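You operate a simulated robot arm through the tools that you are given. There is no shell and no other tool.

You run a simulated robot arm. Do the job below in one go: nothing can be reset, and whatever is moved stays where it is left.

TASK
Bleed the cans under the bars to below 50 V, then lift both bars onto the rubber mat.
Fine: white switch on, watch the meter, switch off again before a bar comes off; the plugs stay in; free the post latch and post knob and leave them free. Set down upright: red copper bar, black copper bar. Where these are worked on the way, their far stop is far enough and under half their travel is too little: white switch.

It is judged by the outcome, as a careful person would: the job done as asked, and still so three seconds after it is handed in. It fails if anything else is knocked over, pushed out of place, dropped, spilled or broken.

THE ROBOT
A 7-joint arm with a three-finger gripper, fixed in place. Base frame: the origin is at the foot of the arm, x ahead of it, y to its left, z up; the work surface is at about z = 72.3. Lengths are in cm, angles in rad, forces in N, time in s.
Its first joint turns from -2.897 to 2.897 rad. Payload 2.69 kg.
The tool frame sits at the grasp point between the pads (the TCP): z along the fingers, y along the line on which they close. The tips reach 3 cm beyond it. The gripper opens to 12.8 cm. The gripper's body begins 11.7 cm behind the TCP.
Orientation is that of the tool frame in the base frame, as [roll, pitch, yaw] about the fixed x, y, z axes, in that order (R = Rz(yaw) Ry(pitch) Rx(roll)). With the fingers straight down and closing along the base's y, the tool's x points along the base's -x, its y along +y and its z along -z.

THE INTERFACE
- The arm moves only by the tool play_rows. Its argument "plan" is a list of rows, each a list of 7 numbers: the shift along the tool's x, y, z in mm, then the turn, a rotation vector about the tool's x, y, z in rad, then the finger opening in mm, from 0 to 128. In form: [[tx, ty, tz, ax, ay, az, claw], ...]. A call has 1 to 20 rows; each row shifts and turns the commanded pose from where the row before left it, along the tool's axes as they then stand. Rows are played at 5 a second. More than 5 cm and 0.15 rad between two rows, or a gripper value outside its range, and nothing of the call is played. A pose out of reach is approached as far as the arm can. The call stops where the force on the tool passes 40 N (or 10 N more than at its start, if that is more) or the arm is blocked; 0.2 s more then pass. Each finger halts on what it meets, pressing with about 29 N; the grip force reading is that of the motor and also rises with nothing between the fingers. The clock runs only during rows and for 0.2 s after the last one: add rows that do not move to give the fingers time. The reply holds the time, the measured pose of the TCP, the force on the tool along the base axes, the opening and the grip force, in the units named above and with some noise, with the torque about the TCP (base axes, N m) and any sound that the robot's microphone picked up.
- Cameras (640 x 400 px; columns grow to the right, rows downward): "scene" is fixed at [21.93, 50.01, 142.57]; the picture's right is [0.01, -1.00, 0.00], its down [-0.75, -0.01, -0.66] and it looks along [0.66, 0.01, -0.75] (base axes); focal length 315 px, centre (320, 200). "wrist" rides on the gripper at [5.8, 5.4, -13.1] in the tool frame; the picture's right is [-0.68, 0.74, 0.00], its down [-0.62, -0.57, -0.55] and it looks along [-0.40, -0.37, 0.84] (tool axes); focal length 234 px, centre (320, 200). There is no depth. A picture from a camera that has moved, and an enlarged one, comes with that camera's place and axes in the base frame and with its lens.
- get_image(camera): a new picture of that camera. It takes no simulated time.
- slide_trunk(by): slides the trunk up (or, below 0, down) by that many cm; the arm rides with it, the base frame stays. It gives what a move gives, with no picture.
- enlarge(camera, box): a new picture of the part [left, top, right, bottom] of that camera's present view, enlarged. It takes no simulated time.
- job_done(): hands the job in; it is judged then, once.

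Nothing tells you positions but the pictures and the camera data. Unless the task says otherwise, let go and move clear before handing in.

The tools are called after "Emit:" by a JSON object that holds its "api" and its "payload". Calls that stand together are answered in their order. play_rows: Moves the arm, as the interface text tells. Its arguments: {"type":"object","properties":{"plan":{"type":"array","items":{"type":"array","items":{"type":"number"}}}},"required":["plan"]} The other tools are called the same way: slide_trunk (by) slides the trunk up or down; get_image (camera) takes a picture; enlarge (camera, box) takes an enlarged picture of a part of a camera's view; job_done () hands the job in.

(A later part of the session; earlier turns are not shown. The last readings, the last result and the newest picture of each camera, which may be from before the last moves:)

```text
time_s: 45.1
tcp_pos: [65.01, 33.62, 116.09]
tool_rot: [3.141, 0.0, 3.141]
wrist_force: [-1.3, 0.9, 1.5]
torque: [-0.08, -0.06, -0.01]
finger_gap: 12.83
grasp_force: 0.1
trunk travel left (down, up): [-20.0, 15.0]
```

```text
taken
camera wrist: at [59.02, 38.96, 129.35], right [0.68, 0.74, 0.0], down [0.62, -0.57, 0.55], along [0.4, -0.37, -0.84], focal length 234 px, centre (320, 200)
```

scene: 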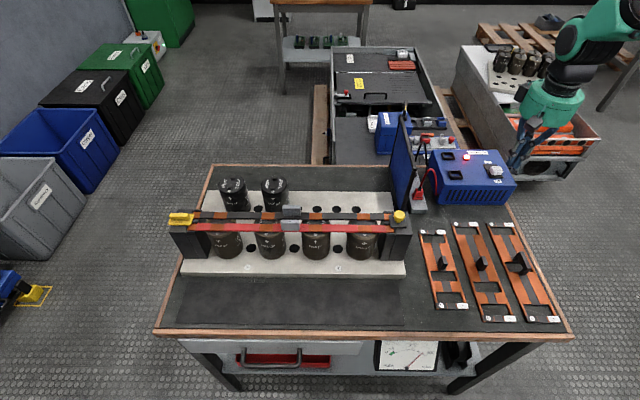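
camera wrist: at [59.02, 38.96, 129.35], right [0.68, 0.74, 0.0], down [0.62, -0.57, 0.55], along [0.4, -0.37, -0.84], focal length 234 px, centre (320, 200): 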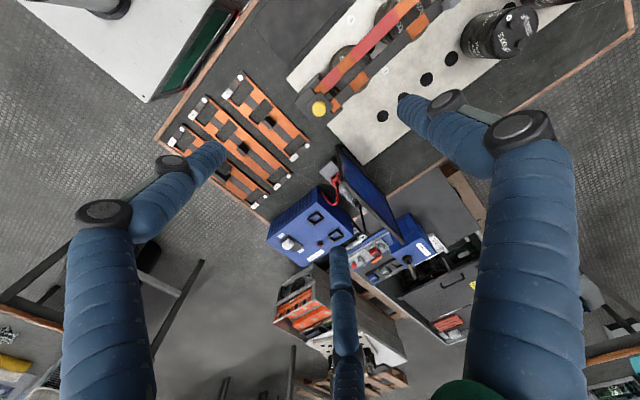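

Emit:
{"api": "enlarge", "payload": {"camera": "wrist", "box": [270, 60, 400, 150]}}

Emit:
{"api": "enlarge", "payload": {"camera": "wrist", "box": [280, 0, 480, 125]}}

```text
4.44 times, centred on (335, 105) of wrist
camera zoom: at [59.02, 38.96, 129.35], right [0.68, 0.74, 0.0], down [0.62, -0.57, 0.55], along [0.4, -0.37, -0.84], focal length 1041 px, centre (253, 622)
```

zoom: 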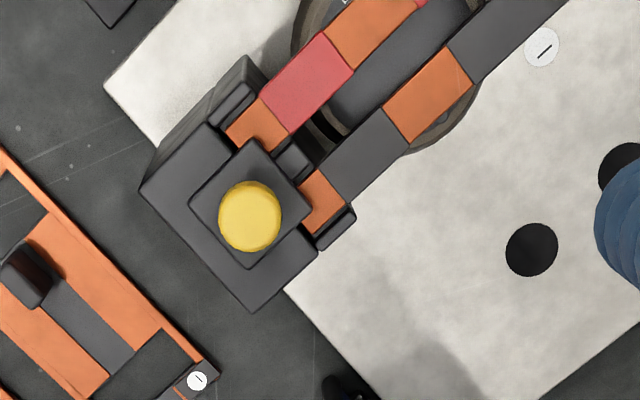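

```text
3.20 times, centred on (380, 62) of wrist
camera zoom: at [59.02, 38.96, 129.35], right [0.68, 0.74, 0.0], down [0.62, -0.57, 0.55], along [0.4, -0.37, -0.84], focal length 749 px, centre (128, 640)
```

zoom: 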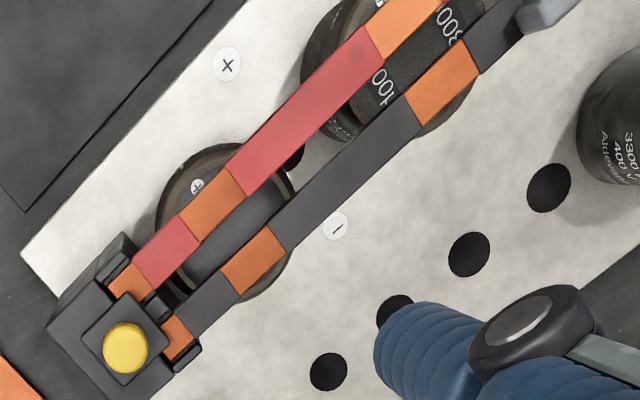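

The knob sits on a square keeper plate that overlaps both bar ends on the right post, with free post top behind it in -y. Next I look at the latch on the left post (near y = 81) with the fingers closed so they don't block the view.

Emit:
{"api": "play_rows", "payload": {"plan": [[7, 40, 0, 0, 0, 0, 60], [7, 40, 0, 0, 0, 0, 10], [7, 40, 0, 0, 0, 0, 0], [7, 40, 0, 0, 0, 0, 0], [7, 40, 0, 0, 0, 0, 0], [7, 40, 0, 0, 0, 0, 0], [7, 40, 0, 0, 0, 0, 0], [7, 40, 0, 0, 0, 0, 0], [7, 40, 0, 0, 0, 0, 0], [0, 0, 0, 0, 0, 0, 0]]}}

Emit:
{"api": "get_image", "payload": {"camera": "wrist"}}

Emit:
{"api": "get_image", "payload": {"camera": "scene"}}

```text
time_s: 47.3
tcp_pos: [58.71, 69.52, 116.11]
tool_rot: [3.141, -0.002, -3.141]
wrist_force: [-0.7, 0.9, -0.4]
torque: [-0.09, -0.01, 0.03]
finger_gap: 0.22
grasp_force: 29.2
trunk travel left (down, up): [-20.0, 15.0]
```

```text
taken
camera wrist: at [52.68, 74.69, 129.24], right [0.68, 0.74, 0.0], down [0.62, -0.57, 0.55], along [0.4, -0.37, -0.84], focal length 234 px, centre (320, 200)
```

wrist: 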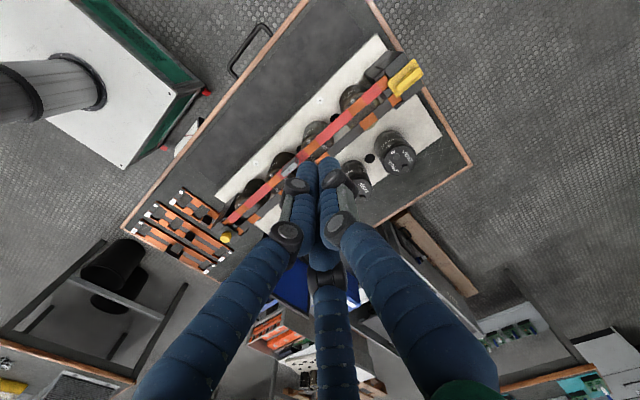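

```text
taken
```

scene: 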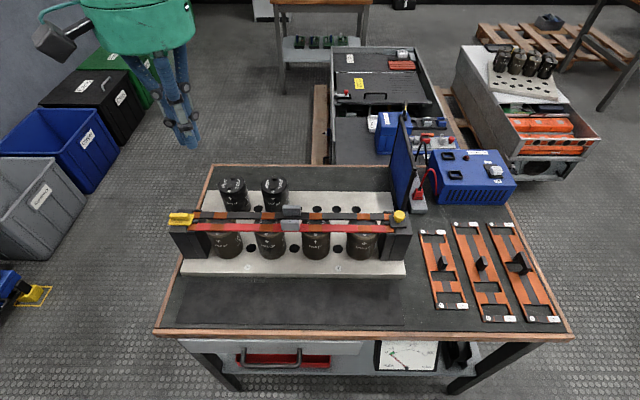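

Emit:
{"api": "enlarge", "payload": {"camera": "wrist", "box": [340, 30, 460, 110]}}

Emit:
{"api": "enlarge", "payload": {"camera": "wrist", "box": [200, 40, 440, 240]}}

```text
5.00 times, centred on (400, 70) of wrist
camera zoom: at [52.68, 74.69, 129.24], right [0.68, 0.74, 0.0], down [0.62, -0.57, 0.55], along [0.4, -0.37, -0.84], focal length 1171 px, centre (-80, 850)
```

zoom: 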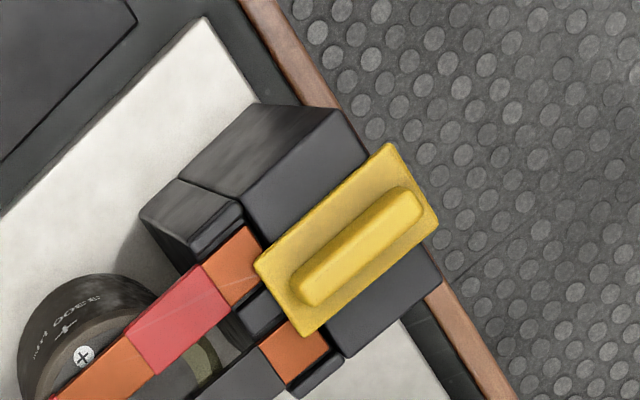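

```text
2.00 times, centred on (320, 140) of wrist
camera zoom: at [52.68, 74.69, 129.24], right [0.68, 0.74, 0.0], down [0.62, -0.57, 0.55], along [0.4, -0.37, -0.84], focal length 468 px, centre (320, 320)
```

zoom: 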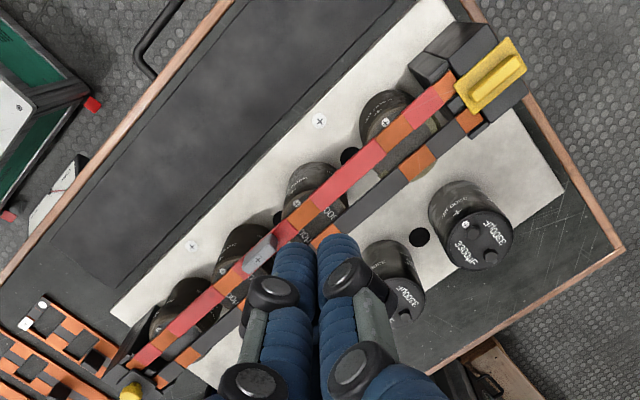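

The latch is a yellow plate about 2.9 by 4.7 cm centred near (64.5, 81.8), with a ridge along y, and it looks beyond straight-down reach. I'll test how far the arm gets up high and in free air.

Emit:
{"api": "play_rows", "payload": {"plan": [[-19, 20, 20, 0, 0, 0, 0], [-19, 20, 20, 0, 0, 0, 0], [-19, 20, 20, 0, 0, 0, 0], [0, 25, 0, 0, 0, 0, 0], [0, 25, 0, 0, 0, 0, 0], [0, 0, 0, 0, 0, 0, 0]]}}

Emit:
{"api": "get_image", "payload": {"camera": "wrist"}}

```text
time_s: 48.7
tcp_pos: [64.26, 80.4, 109.84]
tool_rot: [-3.14, -0.003, -3.141]
wrist_force: [-0.1, 0.8, -0.2]
torque: [-0.04, -0.01, 0.05]
finger_gap: 0.21
grasp_force: 29.1
trunk travel left (down, up): [-20.0, 15.0]
```

```text
taken
camera wrist: at [58.25, 85.63, 123.12], right [0.68, 0.74, 0.0], down [0.62, -0.57, 0.55], along [0.4, -0.37, -0.84], focal length 234 px, centre (320, 200)
```

wrist: 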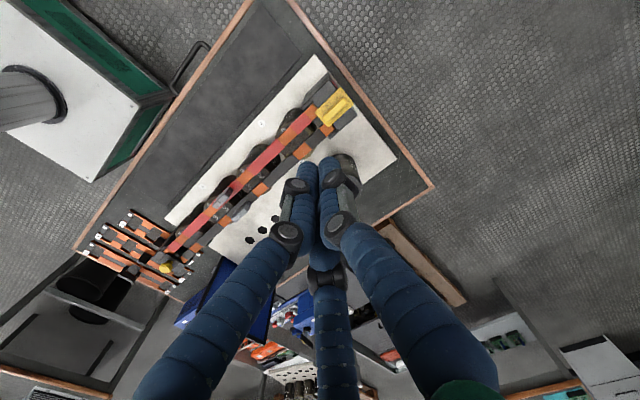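

It reached y = 80.4 there without trouble. I take a closer look at the latch from here and then check reach a bit lower.

Emit:
{"api": "enlarge", "payload": {"camera": "wrist", "box": [280, 60, 400, 140]}}

Emit:
{"api": "play_rows", "payload": {"plan": [[0, 15, 20, 0, 0, 0, 0], [0, 15, 30, 0, 0, 0, 0], [0, 0, 0, 0, 0, 0, 0]]}}

Emit:
{"api": "enlarge", "payload": {"camera": "wrist", "box": [240, 60, 440, 185]}}

```text
5.00 times, centred on (340, 100) of wrist
camera zoom: at [58.25, 85.63, 123.12], right [0.68, 0.74, 0.0], down [0.62, -0.57, 0.55], along [0.4, -0.37, -0.84], focal length 1171 px, centre (220, 700)
```

zoom: 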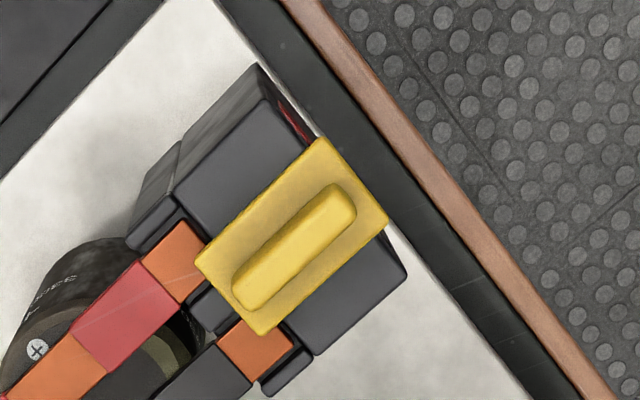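

```text
time_s: 49.5
tcp_pos: [64.35, 83.5, 104.67]
tool_rot: [3.141, -0.001, -3.142]
wrist_force: [0.1, 0.3, -1.0]
torque: [-0.07, 0.03, 0.02]
finger_gap: 0.2
grasp_force: 29.4
trunk travel left (down, up): [-20.0, 15.0]
```

```text
3.20 times, centred on (340, 122) of wrist
camera zoom: at [58.36, 88.79, 117.96], right [0.68, 0.74, 0.0], down [0.62, -0.57, 0.55], along [0.4, -0.37, -0.84], focal length 749 px, centre (256, 448)
```

zoom: 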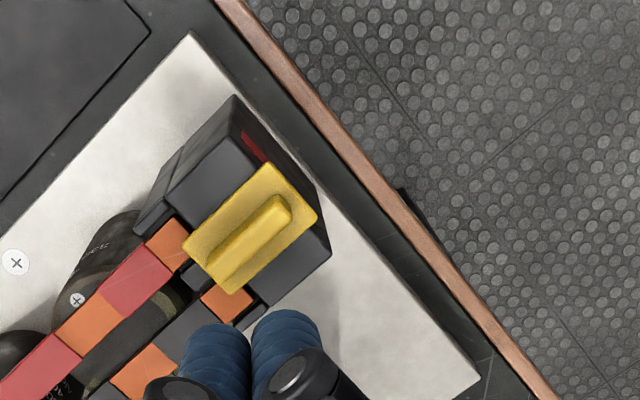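

Emit:
{"api": "enlarge", "payload": {"camera": "wrist", "box": [280, 80, 350, 160]}}

Emit:
{"api": "enlarge", "payload": {"camera": "scene", "box": [165, 195, 235, 245]}}

Emit:
{"api": "enlarge", "payload": {"camera": "scene", "box": [365, 190, 425, 235]}}

Emit:
{"api": "enlarge", "payload": {"camera": "scene", "box": [260, 190, 320, 240]}}

```text
5.00 times, centred on (315, 120) of wrist
camera zoom: at [58.36, 88.79, 117.96], right [0.68, 0.74, 0.0], down [0.62, -0.57, 0.55], along [0.4, -0.37, -0.84], focal length 1171 px, centre (345, 600)
```

zoom: 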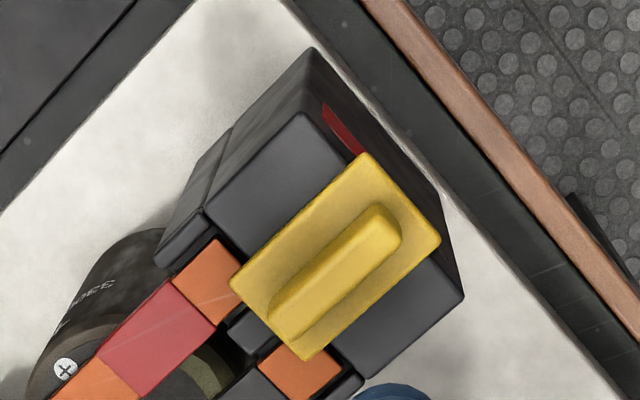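

```text
8.00 times, centred on (200, 220) of scene
camera zoom: at [21.93, 50.01, 142.57], right [0.01, -1.0, 0.0], down [-0.75, -0.01, -0.66], along [0.66, 0.01, -0.75], focal length 2521 px, centre (1280, 40)
```

zoom: 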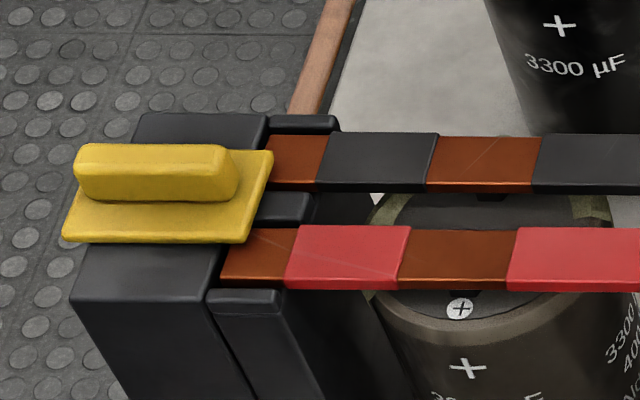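

```text
8.89 times, centred on (395, 212) of scene
camera zoom: at [21.93, 50.01, 142.57], right [0.01, -1.0, 0.0], down [-0.75, -0.01, -0.66], along [0.66, 0.01, -0.75], focal length 2801 px, centre (-347, 89)
```

zoom: 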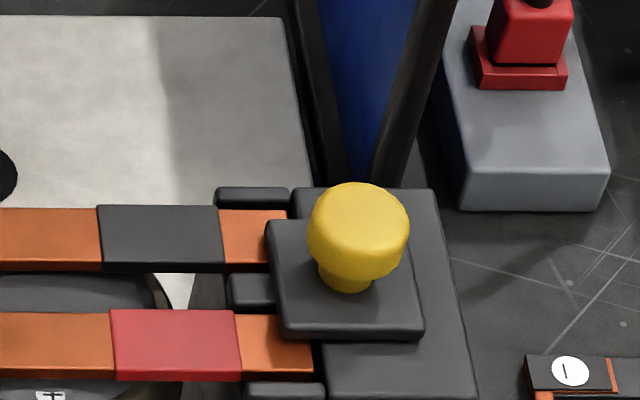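

```text
8.00 times, centred on (290, 215) of scene
camera zoom: at [21.93, 50.01, 142.57], right [0.01, -1.0, 0.0], down [-0.75, -0.01, -0.66], along [0.66, 0.01, -0.75], focal length 2521 px, centre (560, 80)
```

zoom: 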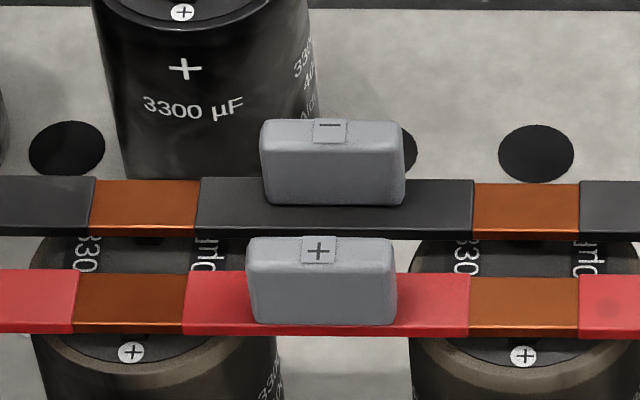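

Better triangulation puts both keeper plates' tops near z = 86.4, the knob centre near (65.2, 33.2) and its top near 88.5. I go back to the knob and will first try a gentle outward (-y) push on it with the closed fingertips.

Emit:
{"api": "play_rows", "payload": {"plan": [[0, -46, 0, 0, 0, 0, 0], [0, -46, 0, 0, 0, 0, 0], [0, -46, 0, 0, 0, 0, 0], [0, -46, 0, 0, 0, 0, 0], [0, -46, 0, 0, 0, 0, 0], [-8, -46, 0, 0, 0, 0, 0], [0, -46, 0, 0, 0, 0, 0], [0, -46, 0, 0, 0, 0, 0], [0, -46, 0, 0, 0, 0, 0], [0, -46, 0, 0, 0, 0, 0], [0, 0, 40, 0, 0, 0, 0], [0, 0, 40, 0, 0, 0, 0], [0, 0, 25, 0, 0, 0, 0], [0, 0, 0, 0, 0, 0, 0]]}}

Emit:
{"api": "enlarge", "payload": {"camera": "wrist", "box": [220, 80, 420, 205]}}

Emit:
{"api": "enlarge", "payload": {"camera": "scene", "box": [340, 160, 440, 235]}}

```text
time_s: 52.5
tcp_pos: [65.5, 37.63, 94.24]
tool_rot: [-3.14, -0.002, -3.141]
wrist_force: [-0.6, 0.8, -0.4]
torque: [0.02, 0.0, 0.03]
finger_gap: 0.24
grasp_force: 29.2
trunk travel left (down, up): [-20.0, 15.0]
```

```text
3.20 times, centred on (320, 142) of wrist
camera zoom: at [59.51, 42.88, 107.51], right [0.68, 0.74, 0.0], down [0.62, -0.57, 0.55], along [0.4, -0.37, -0.84], focal length 749 px, centre (320, 384)
```

zoom: 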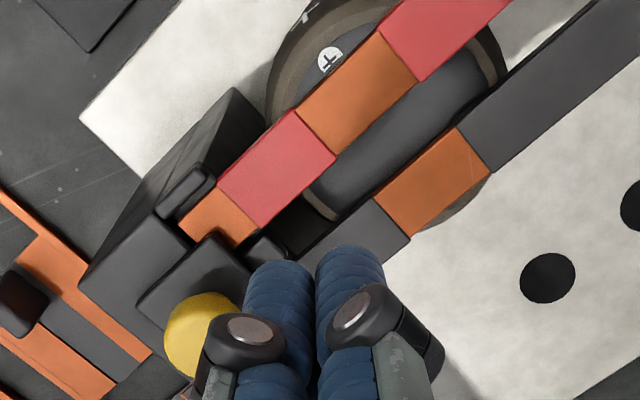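

```text
5.33 times, centred on (390, 198) of scene
camera zoom: at [21.93, 50.01, 142.57], right [0.01, -1.0, 0.0], down [-0.75, -0.01, -0.66], along [0.66, 0.01, -0.75], focal length 1681 px, centre (-53, 213)
```

zoom: 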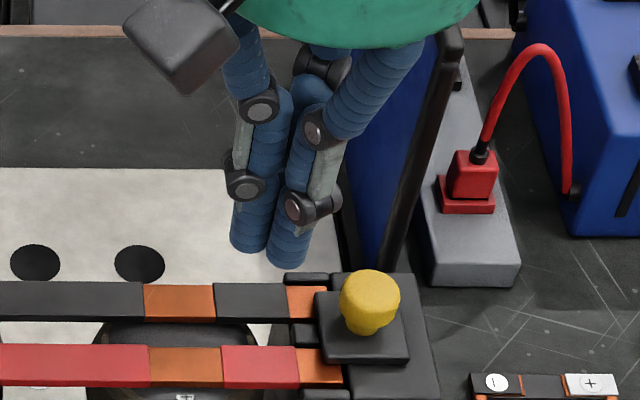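

Emit:
{"api": "play_rows", "payload": {"plan": [[3, 0, 20, 0, 0, 0, 0], [0, 0, 20, 0, 0, 0, 0], [0, -5, 0, 0, 0, 0, 0], [0, -5, 0, 0, 0, 0, 0], [0, -4, 0, 0, 0, 0, 0], [0, 0, 0, 0, 0, 0, 0]]}}

Emit:
{"api": "enlarge", "payload": {"camera": "scene", "box": [340, 160, 440, 235]}}

Emit:
{"api": "enlarge", "payload": {"camera": "wrist", "box": [220, 80, 420, 205]}}

```text
time_s: 53.9
tcp_pos: [65.04, 36.19, 90.36]
tool_rot: [-3.141, -0.001, 3.141]
wrist_force: [-0.5, 0.2, 0.0]
torque: [0.0, 0.02, -0.03]
finger_gap: 0.25
grasp_force: 29.7
trunk travel left (down, up): [-20.0, 15.0]
```

```text
5.33 times, centred on (390, 198) of scene
camera zoom: at [21.93, 50.01, 142.57], right [0.01, -1.0, 0.0], down [-0.75, -0.01, -0.66], along [0.66, 0.01, -0.75], focal length 1681 px, centre (-53, 213)
```

zoom: 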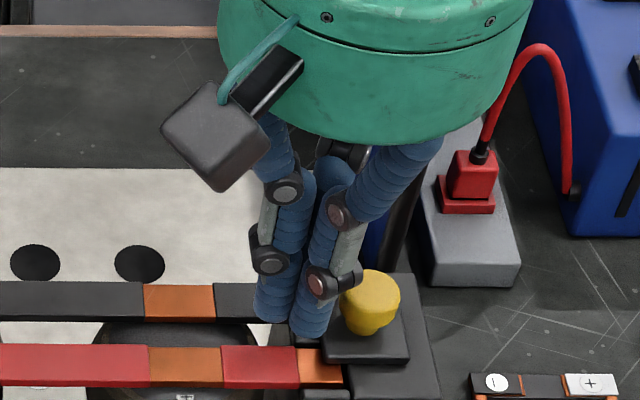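

```text
3.20 times, centred on (320, 142) of wrist
camera zoom: at [59.12, 41.43, 103.58], right [0.68, 0.74, 0.0], down [0.62, -0.57, 0.55], along [0.4, -0.37, -0.84], focal length 749 px, centre (320, 384)
```

zoom: 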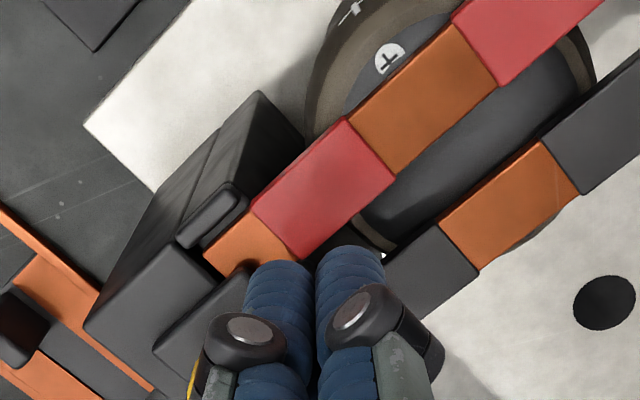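

Emit:
{"api": "play_rows", "payload": {"plan": [[0, -2, 0, 0, 0, 0, 0], [0, -2, 0, 0, 0, 0, 0], [0, -2, 0, 0, 0, 0, 0], [0, -2, 0, 0, 0, 0, 0], [0, 0, 0, 0, 0, 0, 0]]}}

Emit:
{"api": "enlarge", "payload": {"camera": "scene", "box": [340, 160, 440, 235]}}

```text
time_s: 55.1
tcp_pos: [65.0, 35.29, 90.34]
tool_rot: [-3.139, -0.003, 3.141]
wrist_force: [-0.2, 1.0, -0.1]
torque: [0.07, -0.02, -0.02]
finger_gap: 0.22
grasp_force: 28.9
trunk travel left (down, up): [-20.0, 15.0]
```

```text
5.33 times, centred on (390, 198) of scene
camera zoom: at [21.93, 50.01, 142.57], right [0.01, -1.0, 0.0], down [-0.75, -0.01, -0.66], along [0.66, 0.01, -0.75], focal length 1681 px, centre (-53, 213)
```

zoom: 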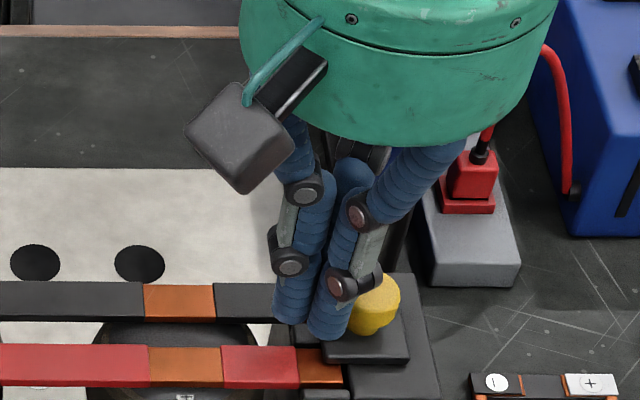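

Emit:
{"api": "play_rows", "payload": {"plan": [[0, -2, 0, 0, 0, 0, 0], [0, -2, 0, 0, 0, 0, 0], [0, 0, 0, 0, 0, 0, 0]]}}

Emit:
{"api": "play_rows", "payload": {"plan": [[0, -2, 0, 0, 0, 0, 0], [0, 0, 0, 0, 0, 0, 0]]}}

Emit:
{"api": "enlarge", "payload": {"camera": "scene", "box": [340, 160, 440, 235]}}

```text
time_s: 55.9
tcp_pos: [65.14, 34.93, 90.51]
tool_rot: [3.141, -0.002, 3.141]
wrist_force: [0.7, 1.3, 1.2]
torque: [0.01, -0.01, 0.06]
finger_gap: 0.2
grasp_force: 28.8
trunk travel left (down, up): [-20.0, 15.0]
```

```text
time_s: 56.5
tcp_pos: [64.99, 34.7, 90.36]
tool_rot: [3.141, 0.0, -3.141]
wrist_force: [0.1, 1.3, 1.5]
torque: [0.05, -0.06, -0.02]
finger_gap: 0.25
grasp_force: 29.0
trunk travel left (down, up): [-20.0, 15.0]
```

```text
5.33 times, centred on (390, 198) of scene
camera zoom: at [21.93, 50.01, 142.57], right [0.01, -1.0, 0.0], down [-0.75, -0.01, -0.66], along [0.66, 0.01, -0.75], focal length 1681 px, centre (-53, 213)
```

zoom: 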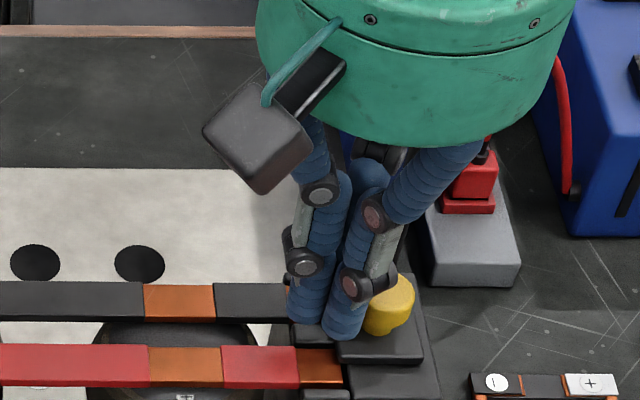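

The knob and its plate slide outward with almost no force, so the keeper is a slide. I continue to push it outward until it stops.

Emit:
{"api": "play_rows", "payload": {"plan": [[0, -3, 0, 0, 0, 0, 0], [0, -3, 0, 0, 0, 0, 0], [0, -3, 0, 0, 0, 0, 0], [0, 0, 0, 0, 0, 0, 0]]}}

Emit:
{"api": "enlarge", "payload": {"camera": "scene", "box": [340, 160, 440, 235]}}

```text
time_s: 57.5
tcp_pos: [65.09, 33.77, 90.32]
tool_rot: [3.141, -0.002, -3.141]
wrist_force: [0.2, 0.4, -0.5]
torque: [0.03, -0.01, 0.0]
finger_gap: 0.26
grasp_force: 29.1
trunk travel left (down, up): [-20.0, 15.0]
```

```text
5.33 times, centred on (390, 198) of scene
camera zoom: at [21.93, 50.01, 142.57], right [0.01, -1.0, 0.0], down [-0.75, -0.01, -0.66], along [0.66, 0.01, -0.75], focal length 1681 px, centre (-53, 213)
```

zoom: 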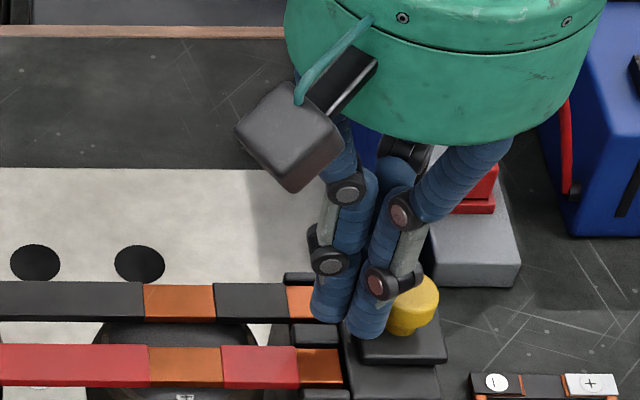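

Emit:
{"api": "play_rows", "payload": {"plan": [[0, -2, 0, 0, 0, 0, 0], [0, -2, 0, 0, 0, 0, 0], [0, -2, 0, 0, 0, 0, 0], [0, 0, 0, 0, 0, 0, 0]]}}

Emit:
{"api": "enlarge", "payload": {"camera": "scene", "box": [340, 160, 440, 235]}}

```text
time_s: 58.5
tcp_pos: [65.03, 33.32, 90.46]
tool_rot: [3.141, -0.001, 3.141]
wrist_force: [0.1, 1.2, 0.3]
torque: [0.05, 0.01, 0.01]
finger_gap: 0.18
grasp_force: 29.5
trunk travel left (down, up): [-20.0, 15.0]
```

```text
5.33 times, centred on (390, 198) of scene
camera zoom: at [21.93, 50.01, 142.57], right [0.01, -1.0, 0.0], down [-0.75, -0.01, -0.66], along [0.66, 0.01, -0.75], focal length 1681 px, centre (-53, 213)
```

zoom: 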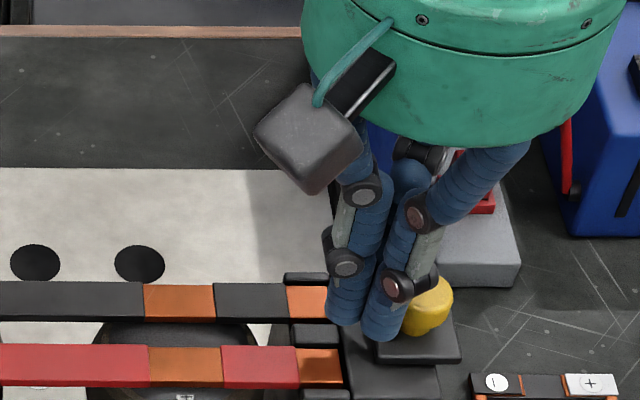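

Emit:
{"api": "play_rows", "payload": {"plan": [[0, -1.5, 0, 0, 0, 0, 0], [0, -1.5, 0, 0, 0, 0, 0], [0, 0, 0, 0, 0, 0, 0]]}}

Emit:
{"api": "enlarge", "payload": {"camera": "scene", "box": [340, 160, 440, 235]}}

```text
time_s: 59.3
tcp_pos: [64.95, 33.15, 90.5]
tool_rot: [-3.141, 0.0, 3.141]
wrist_force: [-5.4, 27.0, -0.7]
torque: [0.7, 0.11, 0.1]
finger_gap: 0.21
grasp_force: 28.8
trunk travel left (down, up): [-20.0, 15.0]
```

```text
5.33 times, centred on (390, 198) of scene
camera zoom: at [21.93, 50.01, 142.57], right [0.01, -1.0, 0.0], down [-0.75, -0.01, -0.66], along [0.66, 0.01, -0.75], focal length 1681 px, centre (-53, 213)
```

zoom: 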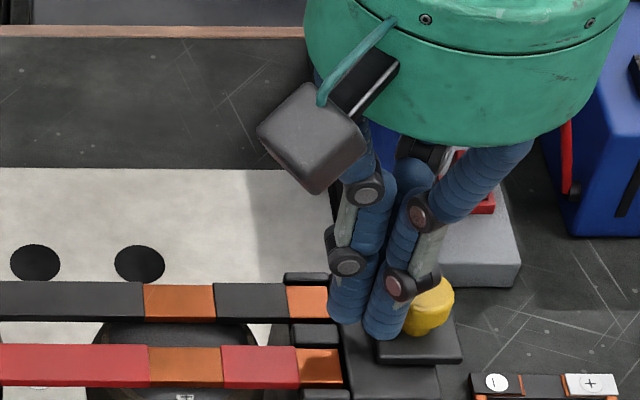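

The knob slide hit its stop at 27 N after about 2.3 cm, so it is clear of the bar ends. I back off, rise and go to the latch side to try the same outward push there.

Emit:
{"api": "play_rows", "payload": {"plan": [[0, 8, 0, 0, 0, 0, 0], [0, 10, 0, 0, 0, 0, 0], [0, 0, -40, 0, 0, 0, 0], [0, 0, -40, 0, 0, 0, 0], [0, 0, -20, 0, 0, 0, 0], [0, 46, 0, 0, 0, 0, 0], [0, 46, 0, 0, 0, 0, 0], [0, 46, 0, 0, 0, 0, 0], [0, 46, 0, 0, 0, 0, 0], [0, 46, 0, 0, 0, 0, 0], [-3, 46, 0, 0, 0, 0, 0], [0, 46, 0, 0, 0, 0, 0], [0, 46, 0, 0, 0, 0, 0], [0, 46, 0, 0, 0, 0, 0], [0, 10, 0, 0, 0, 0, 0], [0, 0, 30, 0, 0, 0, 0], [0, 0, 30, 0, 0, 0, 0], [0, 0, 0, 0, 0, 0, 0]]}}

Emit:
{"api": "enlarge", "payload": {"camera": "scene", "box": [150, 160, 290, 260]}}

Emit:
{"api": "enlarge", "payload": {"camera": "wrist", "box": [220, 60, 460, 210]}}

Emit:
{"api": "enlarge", "payload": {"camera": "scene", "box": [340, 180, 440, 255]}}

```text
time_s: 63.1
tcp_pos: [65.43, 76.93, 93.97]
tool_rot: [-3.141, -0.002, 3.141]
wrist_force: [-0.8, 0.3, -0.6]
torque: [-0.02, 0.01, -0.02]
finger_gap: 0.22
grasp_force: 28.6
trunk travel left (down, up): [-20.0, 15.0]
```

```text
4.00 times, centred on (220, 210) of scene
camera zoom: at [21.93, 50.01, 142.57], right [0.01, -1.0, 0.0], down [-0.75, -0.01, -0.66], along [0.66, 0.01, -0.75], focal length 1261 px, centre (720, 160)
```

zoom: 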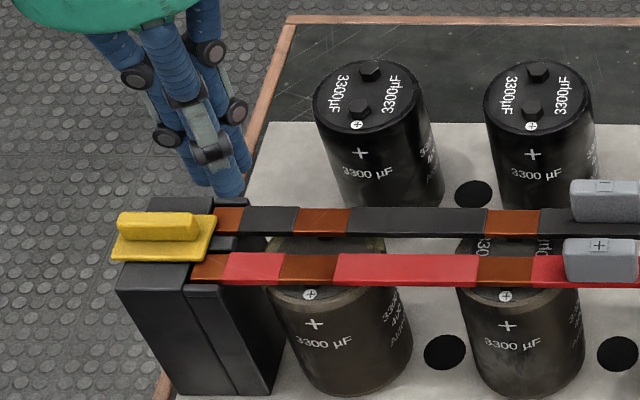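

```text
2.67 times, centred on (340, 135) of wrist
camera zoom: at [59.48, 82.22, 107.28], right [0.68, 0.74, 0.0], down [0.62, -0.57, 0.55], along [0.4, -0.37, -0.84], focal length 624 px, centre (267, 373)
```

zoom: 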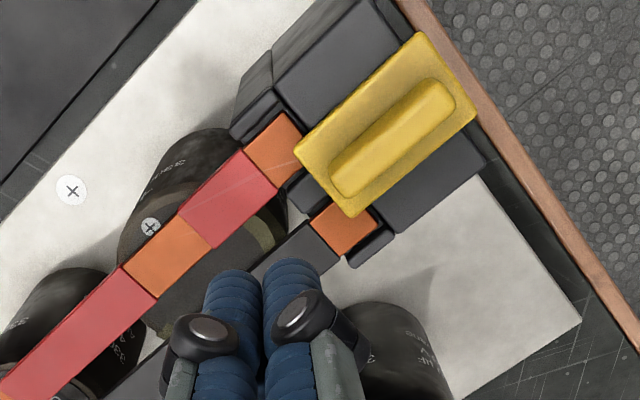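

```text
5.33 times, centred on (390, 218) of scene
camera zoom: at [21.93, 50.01, 142.57], right [0.01, -1.0, 0.0], down [-0.75, -0.01, -0.66], along [0.66, 0.01, -0.75], focal length 1681 px, centre (-53, 107)
```

zoom: 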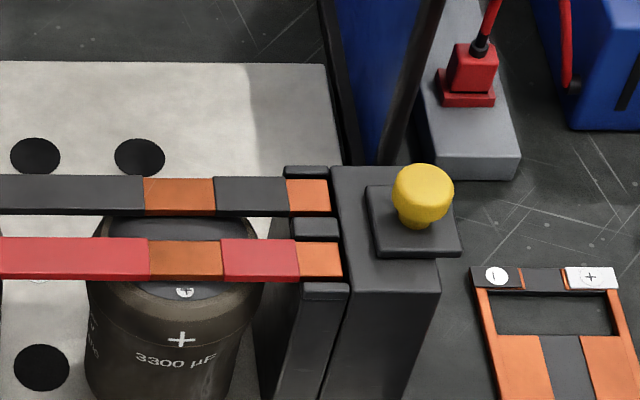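

The knob is clearly free. Now I lower beside the latch's inner end and push gently outward (+y) to see whether it slides.

Emit:
{"api": "play_rows", "payload": {"plan": [[1, 0, 20, 0, 0, 0, 0], [0, 0, 19, 0, 0, 0, 0], [0, 5, 0, 0, 0, 0, 0], [0, 5, 0, 0, 0, 0, 0], [0, 4, 0, 0, 0, 0, 0], [0, 3, 0, 0, 0, 0, 0], [0, 0, 0, 0, 0, 0, 0]]}}

Emit:
{"api": "enlarge", "payload": {"camera": "scene", "box": [150, 160, 290, 260]}}

Emit:
{"api": "enlarge", "payload": {"camera": "wrist", "box": [220, 60, 460, 210]}}

```text
time_s: 64.6
tcp_pos: [65.26, 78.31, 90.28]
tool_rot: [-3.137, -0.007, 3.14]
wrist_force: [0.3, -9.1, 3.2]
torque: [-0.19, -0.13, 0.01]
finger_gap: 0.22
grasp_force: 29.3
trunk travel left (down, up): [-20.0, 15.0]
stopped in row 7: the force on the tool passed its limit at 42 N (the readings are from after the stop); the commanded pose is now the measured one
```

```text
4.00 times, centred on (220, 210) of scene
camera zoom: at [21.93, 50.01, 142.57], right [0.01, -1.0, 0.0], down [-0.75, -0.01, -0.66], along [0.66, 0.01, -0.75], focal length 1261 px, centre (720, 160)
```

zoom: 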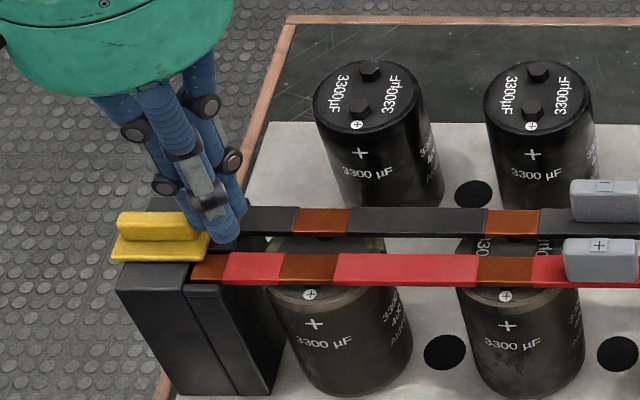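

```text
2.67 times, centred on (340, 135) of wrist
camera zoom: at [59.4, 83.62, 103.53], right [0.68, 0.74, -0.01], down [0.62, -0.56, 0.55], along [0.4, -0.38, -0.84], focal length 624 px, centre (267, 373)
```

zoom: 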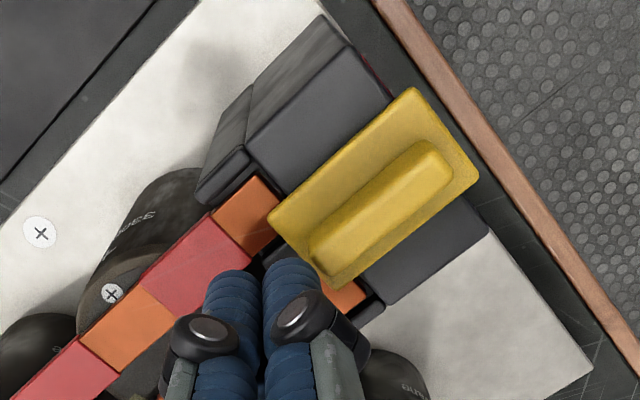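

The latch took 42 N outward without moving, so it isn't an outward slide. I back off and take a closer look at it from the outer side to understand how it works.

Emit:
{"api": "play_rows", "payload": {"plan": [[0, -10, 0, 0.004, 0.007, 0, 0], [0, -5, 0, 0, 0, 0, 0], [0, 0, -40, 0, 0, 0, 0], [0, 0, -40, 0, 0, 0, 0], [20, 40, 0, 0, 0, 0, 0], [20, 40, 0, 0, 0, 0, 0], [0, 0, 0, 0, 0, 0, 0]]}}

Emit:
{"api": "get_image", "payload": {"camera": "wrist"}}

Emit:
{"api": "enlarge", "payload": {"camera": "wrist", "box": [280, 60, 380, 140]}}

Emit:
{"api": "enlarge", "payload": {"camera": "scene", "box": [165, 195, 235, 245]}}

```text
time_s: 66.2
tcp_pos: [61.54, 85.09, 98.05]
tool_rot: [-3.13, -0.009, -3.141]
wrist_force: [0.1, 1.0, -0.9]
torque: [-0.08, -0.07, 0.0]
finger_gap: 0.21
grasp_force: 28.9
trunk travel left (down, up): [-20.0, 15.0]
```

```text
taken
camera wrist: at [55.63, 90.44, 111.19], right [0.68, 0.74, -0.02], down [0.62, -0.56, 0.55], along [0.4, -0.38, -0.84], focal length 234 px, centre (320, 200)
```

wrist: 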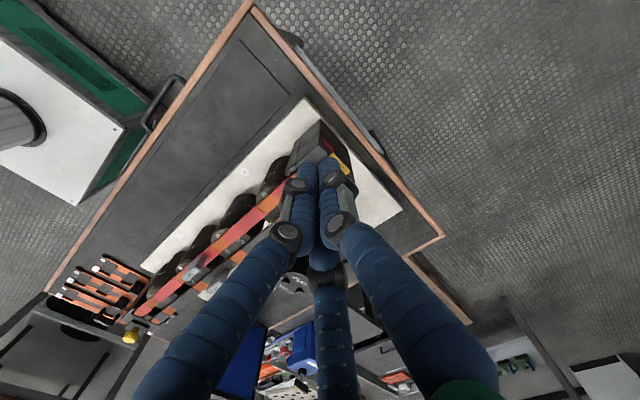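

```text
5.00 times, centred on (330, 100) of wrist
camera zoom: at [55.63, 90.44, 111.19], right [0.68, 0.74, -0.02], down [0.62, -0.56, 0.55], along [0.4, -0.38, -0.84], focal length 1171 px, centre (270, 700)
```

zoom: 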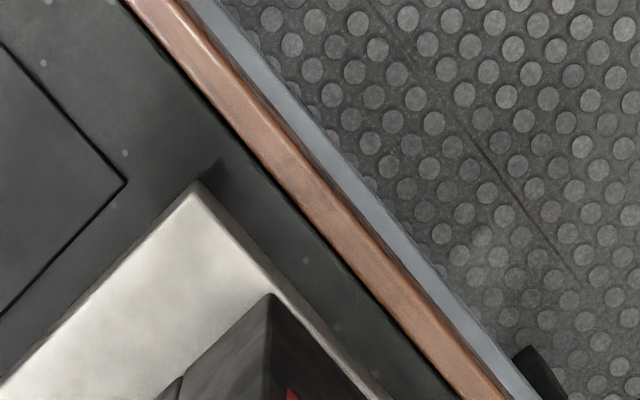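

```text
8.00 times, centred on (200, 220) of scene
camera zoom: at [21.93, 50.01, 142.57], right [0.01, -1.0, 0.0], down [-0.75, -0.01, -0.66], along [0.66, 0.01, -0.75], focal length 2521 px, centre (1280, 40)
```

zoom: 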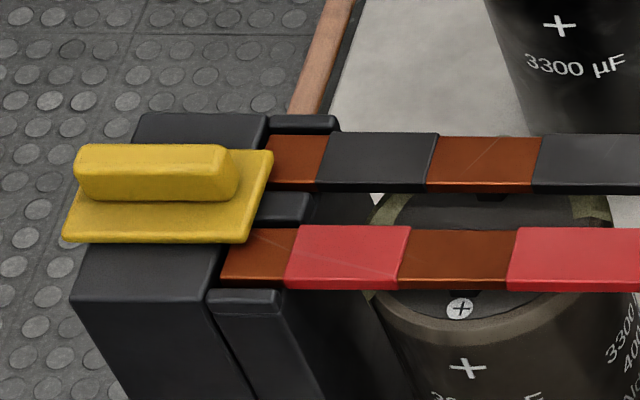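

Emit:
{"api": "play_rows", "payload": {"plan": [[0, 0, 0, -0.011, -0.009, 0, 0], [20, 10, -20, 0, 0, 0, 0], [0, 0, 0, 0, 0, 0, 0]]}}

Emit:
{"api": "enlarge", "payload": {"camera": "wrist", "box": [270, 90, 390, 190]}}

```text
time_s: 67.0
tcp_pos: [59.36, 85.84, 100.06]
tool_rot: [3.141, -0.001, 3.141]
wrist_force: [-0.2, 0.7, 0.2]
torque: [-0.02, -0.06, 0.03]
finger_gap: 0.22
grasp_force: 29.1
trunk travel left (down, up): [-20.0, 15.0]
```

```text
4.00 times, centred on (330, 140) of wrist
camera zoom: at [53.33, 91.16, 113.37], right [0.68, 0.74, 0.0], down [0.62, -0.57, 0.55], along [0.4, -0.37, -0.84], focal length 937 px, centre (280, 440)
```

zoom: 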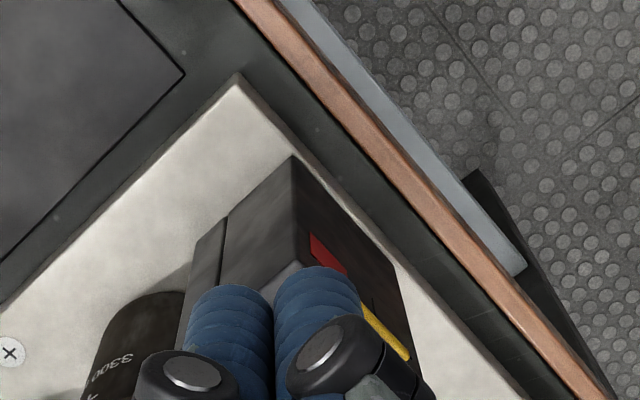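

The latch hasn't shifted. Since it resists an outward slide, I'll test whether it turns by pressing lightly sideways on the inner end of its ridge from the -x side, after coming down carefully.

Emit:
{"api": "play_rows", "payload": {"plan": [[-17, -26, 20, 0, 0, 0, 0], [-16, -25, 20, 0, 0, 0, 0], [0, 0, 20, 0, 0, 0, 0], [0, 0, 10, 0, 0, 0, 0], [0, 0, 10, 0, 0, 0, 0], [0, 0, 5, 0, 0, 0, 0], [0, 0, 5, 0, 0, 0, 0], [0, 0, 0, 0, 0, 0, 0]]}}

Emit:
{"api": "enlarge", "payload": {"camera": "scene", "box": [150, 160, 290, 260]}}

Emit:
{"api": "enlarge", "payload": {"camera": "wrist", "box": [220, 60, 460, 210]}}

```text
time_s: 68.8
tcp_pos: [62.62, 80.88, 91.17]
tool_rot: [-3.141, 0.0, -3.141]
wrist_force: [-0.9, -0.4, -0.3]
torque: [-0.01, 0.03, 0.03]
finger_gap: 0.2
grasp_force: 29.2
trunk travel left (down, up): [-20.0, 15.0]
```

```text
4.00 times, centred on (220, 210) of scene
camera zoom: at [21.93, 50.01, 142.57], right [0.01, -1.0, 0.0], down [-0.75, -0.01, -0.66], along [0.66, 0.01, -0.75], focal length 1261 px, centre (720, 160)
```

zoom: 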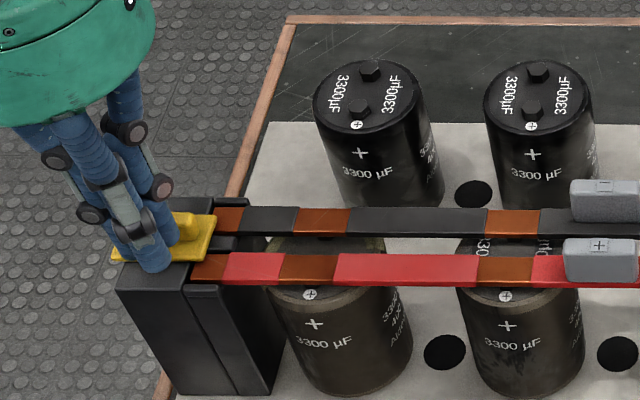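

```text
2.67 times, centred on (340, 135) of wrist
camera zoom: at [56.69, 86.2, 104.47], right [0.68, 0.74, 0.0], down [0.62, -0.57, 0.55], along [0.4, -0.37, -0.84], focal length 624 px, centre (267, 373)
```

zoom: 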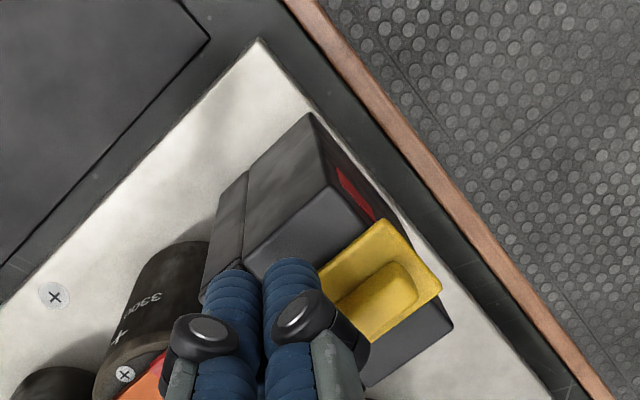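

Emit:
{"api": "play_rows", "payload": {"plan": [[0, 0, 4, 0, 0, 0, 0], [0, 0, 3, 0, 0, 0, 0], [0, 0, 3, 0, 0, 0, 0], [0, 0, 0, 0, 0, 0, 0]]}}

Emit:
{"api": "play_rows", "payload": {"plan": [[-2, 0, 0, 0, 0, 0, 0], [-2, 0, 0, 0, 0, 0, 0], [-2, 0, 0, 0, 0, 0, 0], [0, 0, 0, 0, 0, 0, 0]]}}

Emit:
{"api": "enlarge", "payload": {"camera": "scene", "box": [150, 160, 290, 260]}}

```text
time_s: 69.8
tcp_pos: [62.67, 81.04, 90.22]
tool_rot: [3.141, -0.003, -3.141]
wrist_force: [-0.7, 0.7, -0.8]
torque: [0.01, 0.03, 0.02]
finger_gap: 0.22
grasp_force: 28.7
trunk travel left (down, up): [-20.0, 15.0]
```

```text
time_s: 70.8
tcp_pos: [63.31, 81.1, 90.22]
tool_rot: [-3.139, -0.001, -3.141]
wrist_force: [0.6, -0.2, -0.7]
torque: [0.01, 0.03, 0.0]
finger_gap: 0.19
grasp_force: 28.4
trunk travel left (down, up): [-20.0, 15.0]
```

```text
4.00 times, centred on (220, 210) of scene
camera zoom: at [21.93, 50.01, 142.57], right [0.01, -1.0, 0.0], down [-0.75, -0.01, -0.66], along [0.66, 0.01, -0.75], focal length 1261 px, centre (720, 160)
```

zoom: 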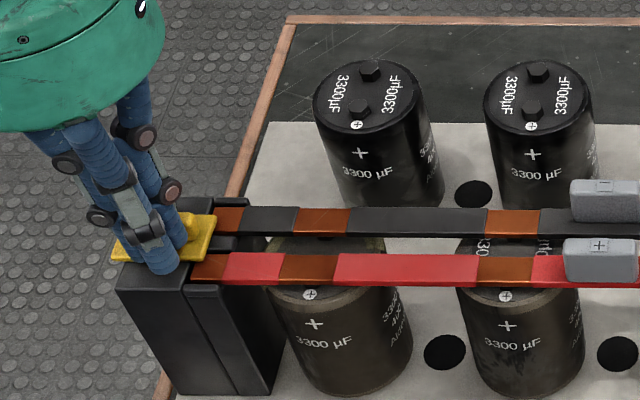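

Emit:
{"api": "play_rows", "payload": {"plan": [[0, -5, 0, 0, 0, 0, 0], [-2, 0, 0, 0, 0, 0, 0], [-2, 0, 0, 0, 0, 0, 0], [0, 0, 0, 0, 0, 0, 0]]}}

Emit:
{"api": "play_rows", "payload": {"plan": [[-2, 0, 0, 0, 0, 0, 0], [0, 0, 0, 0, 0, 0, 0]]}}

Emit:
{"api": "enlarge", "payload": {"camera": "scene", "box": [150, 160, 290, 260]}}

Emit:
{"api": "enlarge", "payload": {"camera": "wrist", "box": [220, 60, 460, 210]}}

```text
time_s: 71.8
tcp_pos: [63.67, 80.37, 90.03]
tool_rot: [-3.141, -0.001, -3.141]
wrist_force: [-1.9, 0.2, -0.7]
torque: [0.0, 0.05, -0.03]
finger_gap: 0.2
grasp_force: 29.1
trunk travel left (down, up): [-20.0, 15.0]
```

```text
time_s: 72.4
tcp_pos: [63.86, 80.52, 90.16]
tool_rot: [3.141, -0.002, -3.142]
wrist_force: [-1.9, -0.7, -1.3]
torque: [0.03, 0.05, 0.0]
finger_gap: 0.23
grasp_force: 29.5
trunk travel left (down, up): [-20.0, 15.0]
```

```text
4.00 times, centred on (220, 210) of scene
camera zoom: at [21.93, 50.01, 142.57], right [0.01, -1.0, 0.0], down [-0.75, -0.01, -0.66], along [0.66, 0.01, -0.75], focal length 1261 px, centre (720, 160)
```

zoom: 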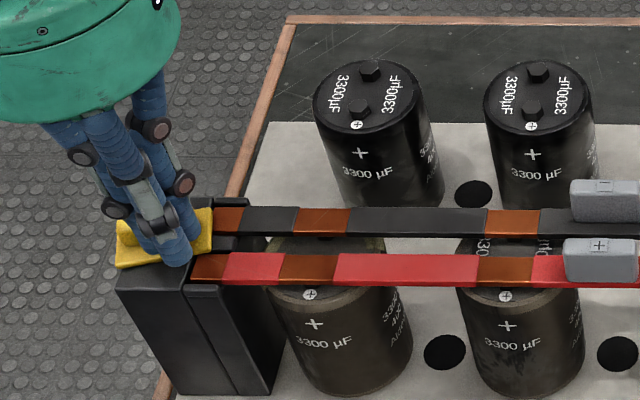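

```text
2.67 times, centred on (340, 135) of wrist
camera zoom: at [57.87, 85.73, 103.42], right [0.68, 0.74, 0.0], down [0.62, -0.57, 0.55], along [0.4, -0.37, -0.84], focal length 624 px, centre (267, 373)
```

zoom: 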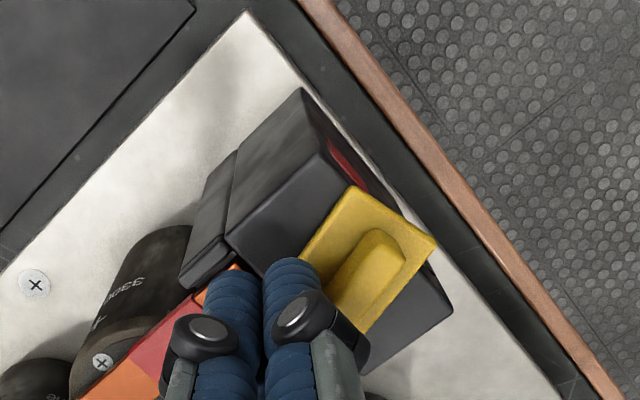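

The latch is turning: its inner end moves +x with only about 2 N. I follow the arc around the latch centre, near (65.25, 82.0), in small steps.

Emit:
{"api": "play_rows", "payload": {"plan": [[-2.5, -1.5, 0, 0, 0, 0, 0], [-2.5, -1.5, 0, 0, 0, 0, 0], [-2.5, -1.5, 0, 0, 0, 0, 0], [-2.5, -1, 0, 0, 0, 0, 0], [0, 0, 0, 0, 0, 0, 0]]}}

Emit:
{"api": "enlarge", "payload": {"camera": "scene", "box": [150, 160, 290, 260]}}

Emit:
{"api": "enlarge", "payload": {"camera": "wrist", "box": [220, 60, 460, 210]}}

```text
time_s: 73.6
tcp_pos: [64.69, 79.69, 90.25]
tool_rot: [-3.141, -0.003, 3.141]
wrist_force: [-5.2, -1.8, -0.5]
torque: [-0.09, 0.13, 0.04]
finger_gap: 0.21
grasp_force: 31.9
trunk travel left (down, up): [-20.0, 15.0]
```

```text
4.00 times, centred on (220, 210) of scene
camera zoom: at [21.93, 50.01, 142.57], right [0.01, -1.0, 0.0], down [-0.75, -0.01, -0.66], along [0.66, 0.01, -0.75], focal length 1261 px, centre (720, 160)
```

zoom: 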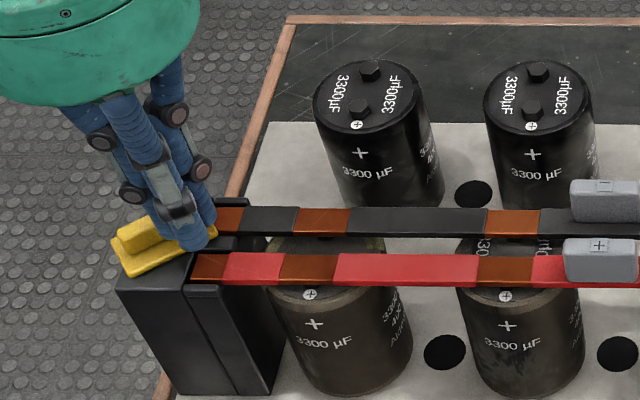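

```text
2.67 times, centred on (340, 135) of wrist
camera zoom: at [58.84, 85.09, 103.5], right [0.68, 0.74, 0.0], down [0.62, -0.57, 0.55], along [0.4, -0.37, -0.84], focal length 624 px, centre (267, 373)
```

zoom: 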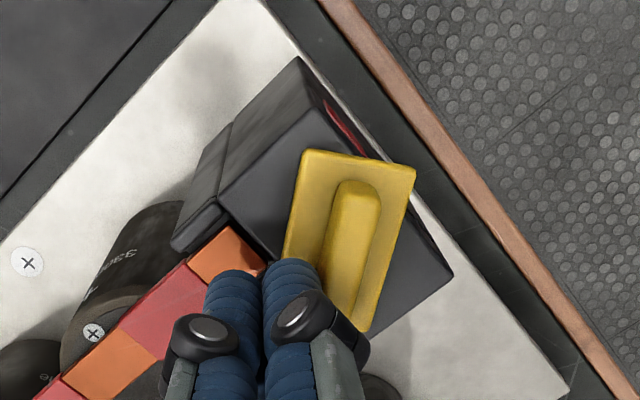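

Emit:
{"api": "play_rows", "payload": {"plan": [[-3, 0, 0, 0, 0, 0, 0], [-3, 0, 0, 0, 0, 0, 0], [-3, 0.5, 0, 0, 0, 0, 0], [-2.5, 1, 0, 0, 0, 0, 0], [0, 0, 0, 0, 0, 0, 0]]}}

Emit:
{"api": "enlarge", "payload": {"camera": "scene", "box": [150, 160, 290, 260]}}

Emit:
{"api": "enlarge", "payload": {"camera": "wrist", "box": [220, 60, 460, 210]}}

```text
time_s: 74.8
tcp_pos: [65.97, 79.78, 90.38]
tool_rot: [-3.139, -0.003, 3.14]
wrist_force: [-8.9, -28.1, 1.1]
torque: [-0.65, 0.4, 0.13]
finger_gap: 0.2
grasp_force: 31.8
trunk travel left (down, up): [-20.0, 15.0]
```

```text
4.00 times, centred on (220, 210) of scene
camera zoom: at [21.93, 50.01, 142.57], right [0.01, -1.0, 0.0], down [-0.75, -0.01, -0.66], along [0.66, 0.01, -0.75], focal length 1261 px, centre (720, 160)
```

zoom: 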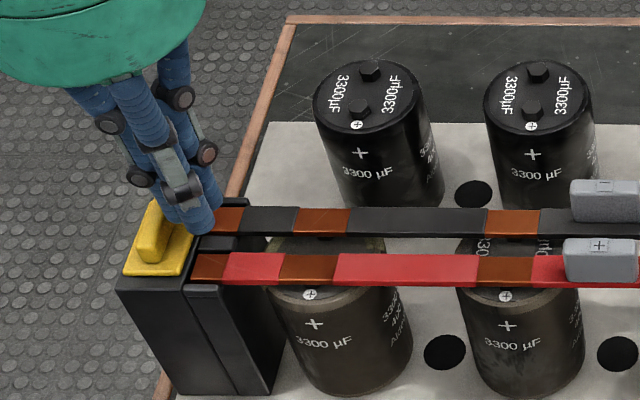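

```text
2.67 times, centred on (340, 135) of wrist
camera zoom: at [60.02, 85.11, 103.47], right [0.68, 0.74, 0.0], down [0.62, -0.57, 0.55], along [0.4, -0.37, -0.84], focal length 624 px, centre (267, 373)
```

zoom: 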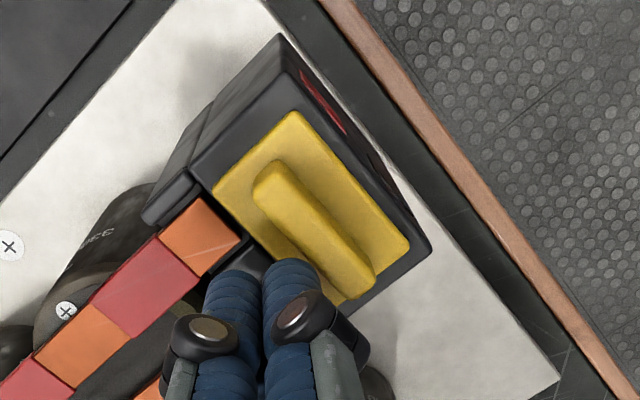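

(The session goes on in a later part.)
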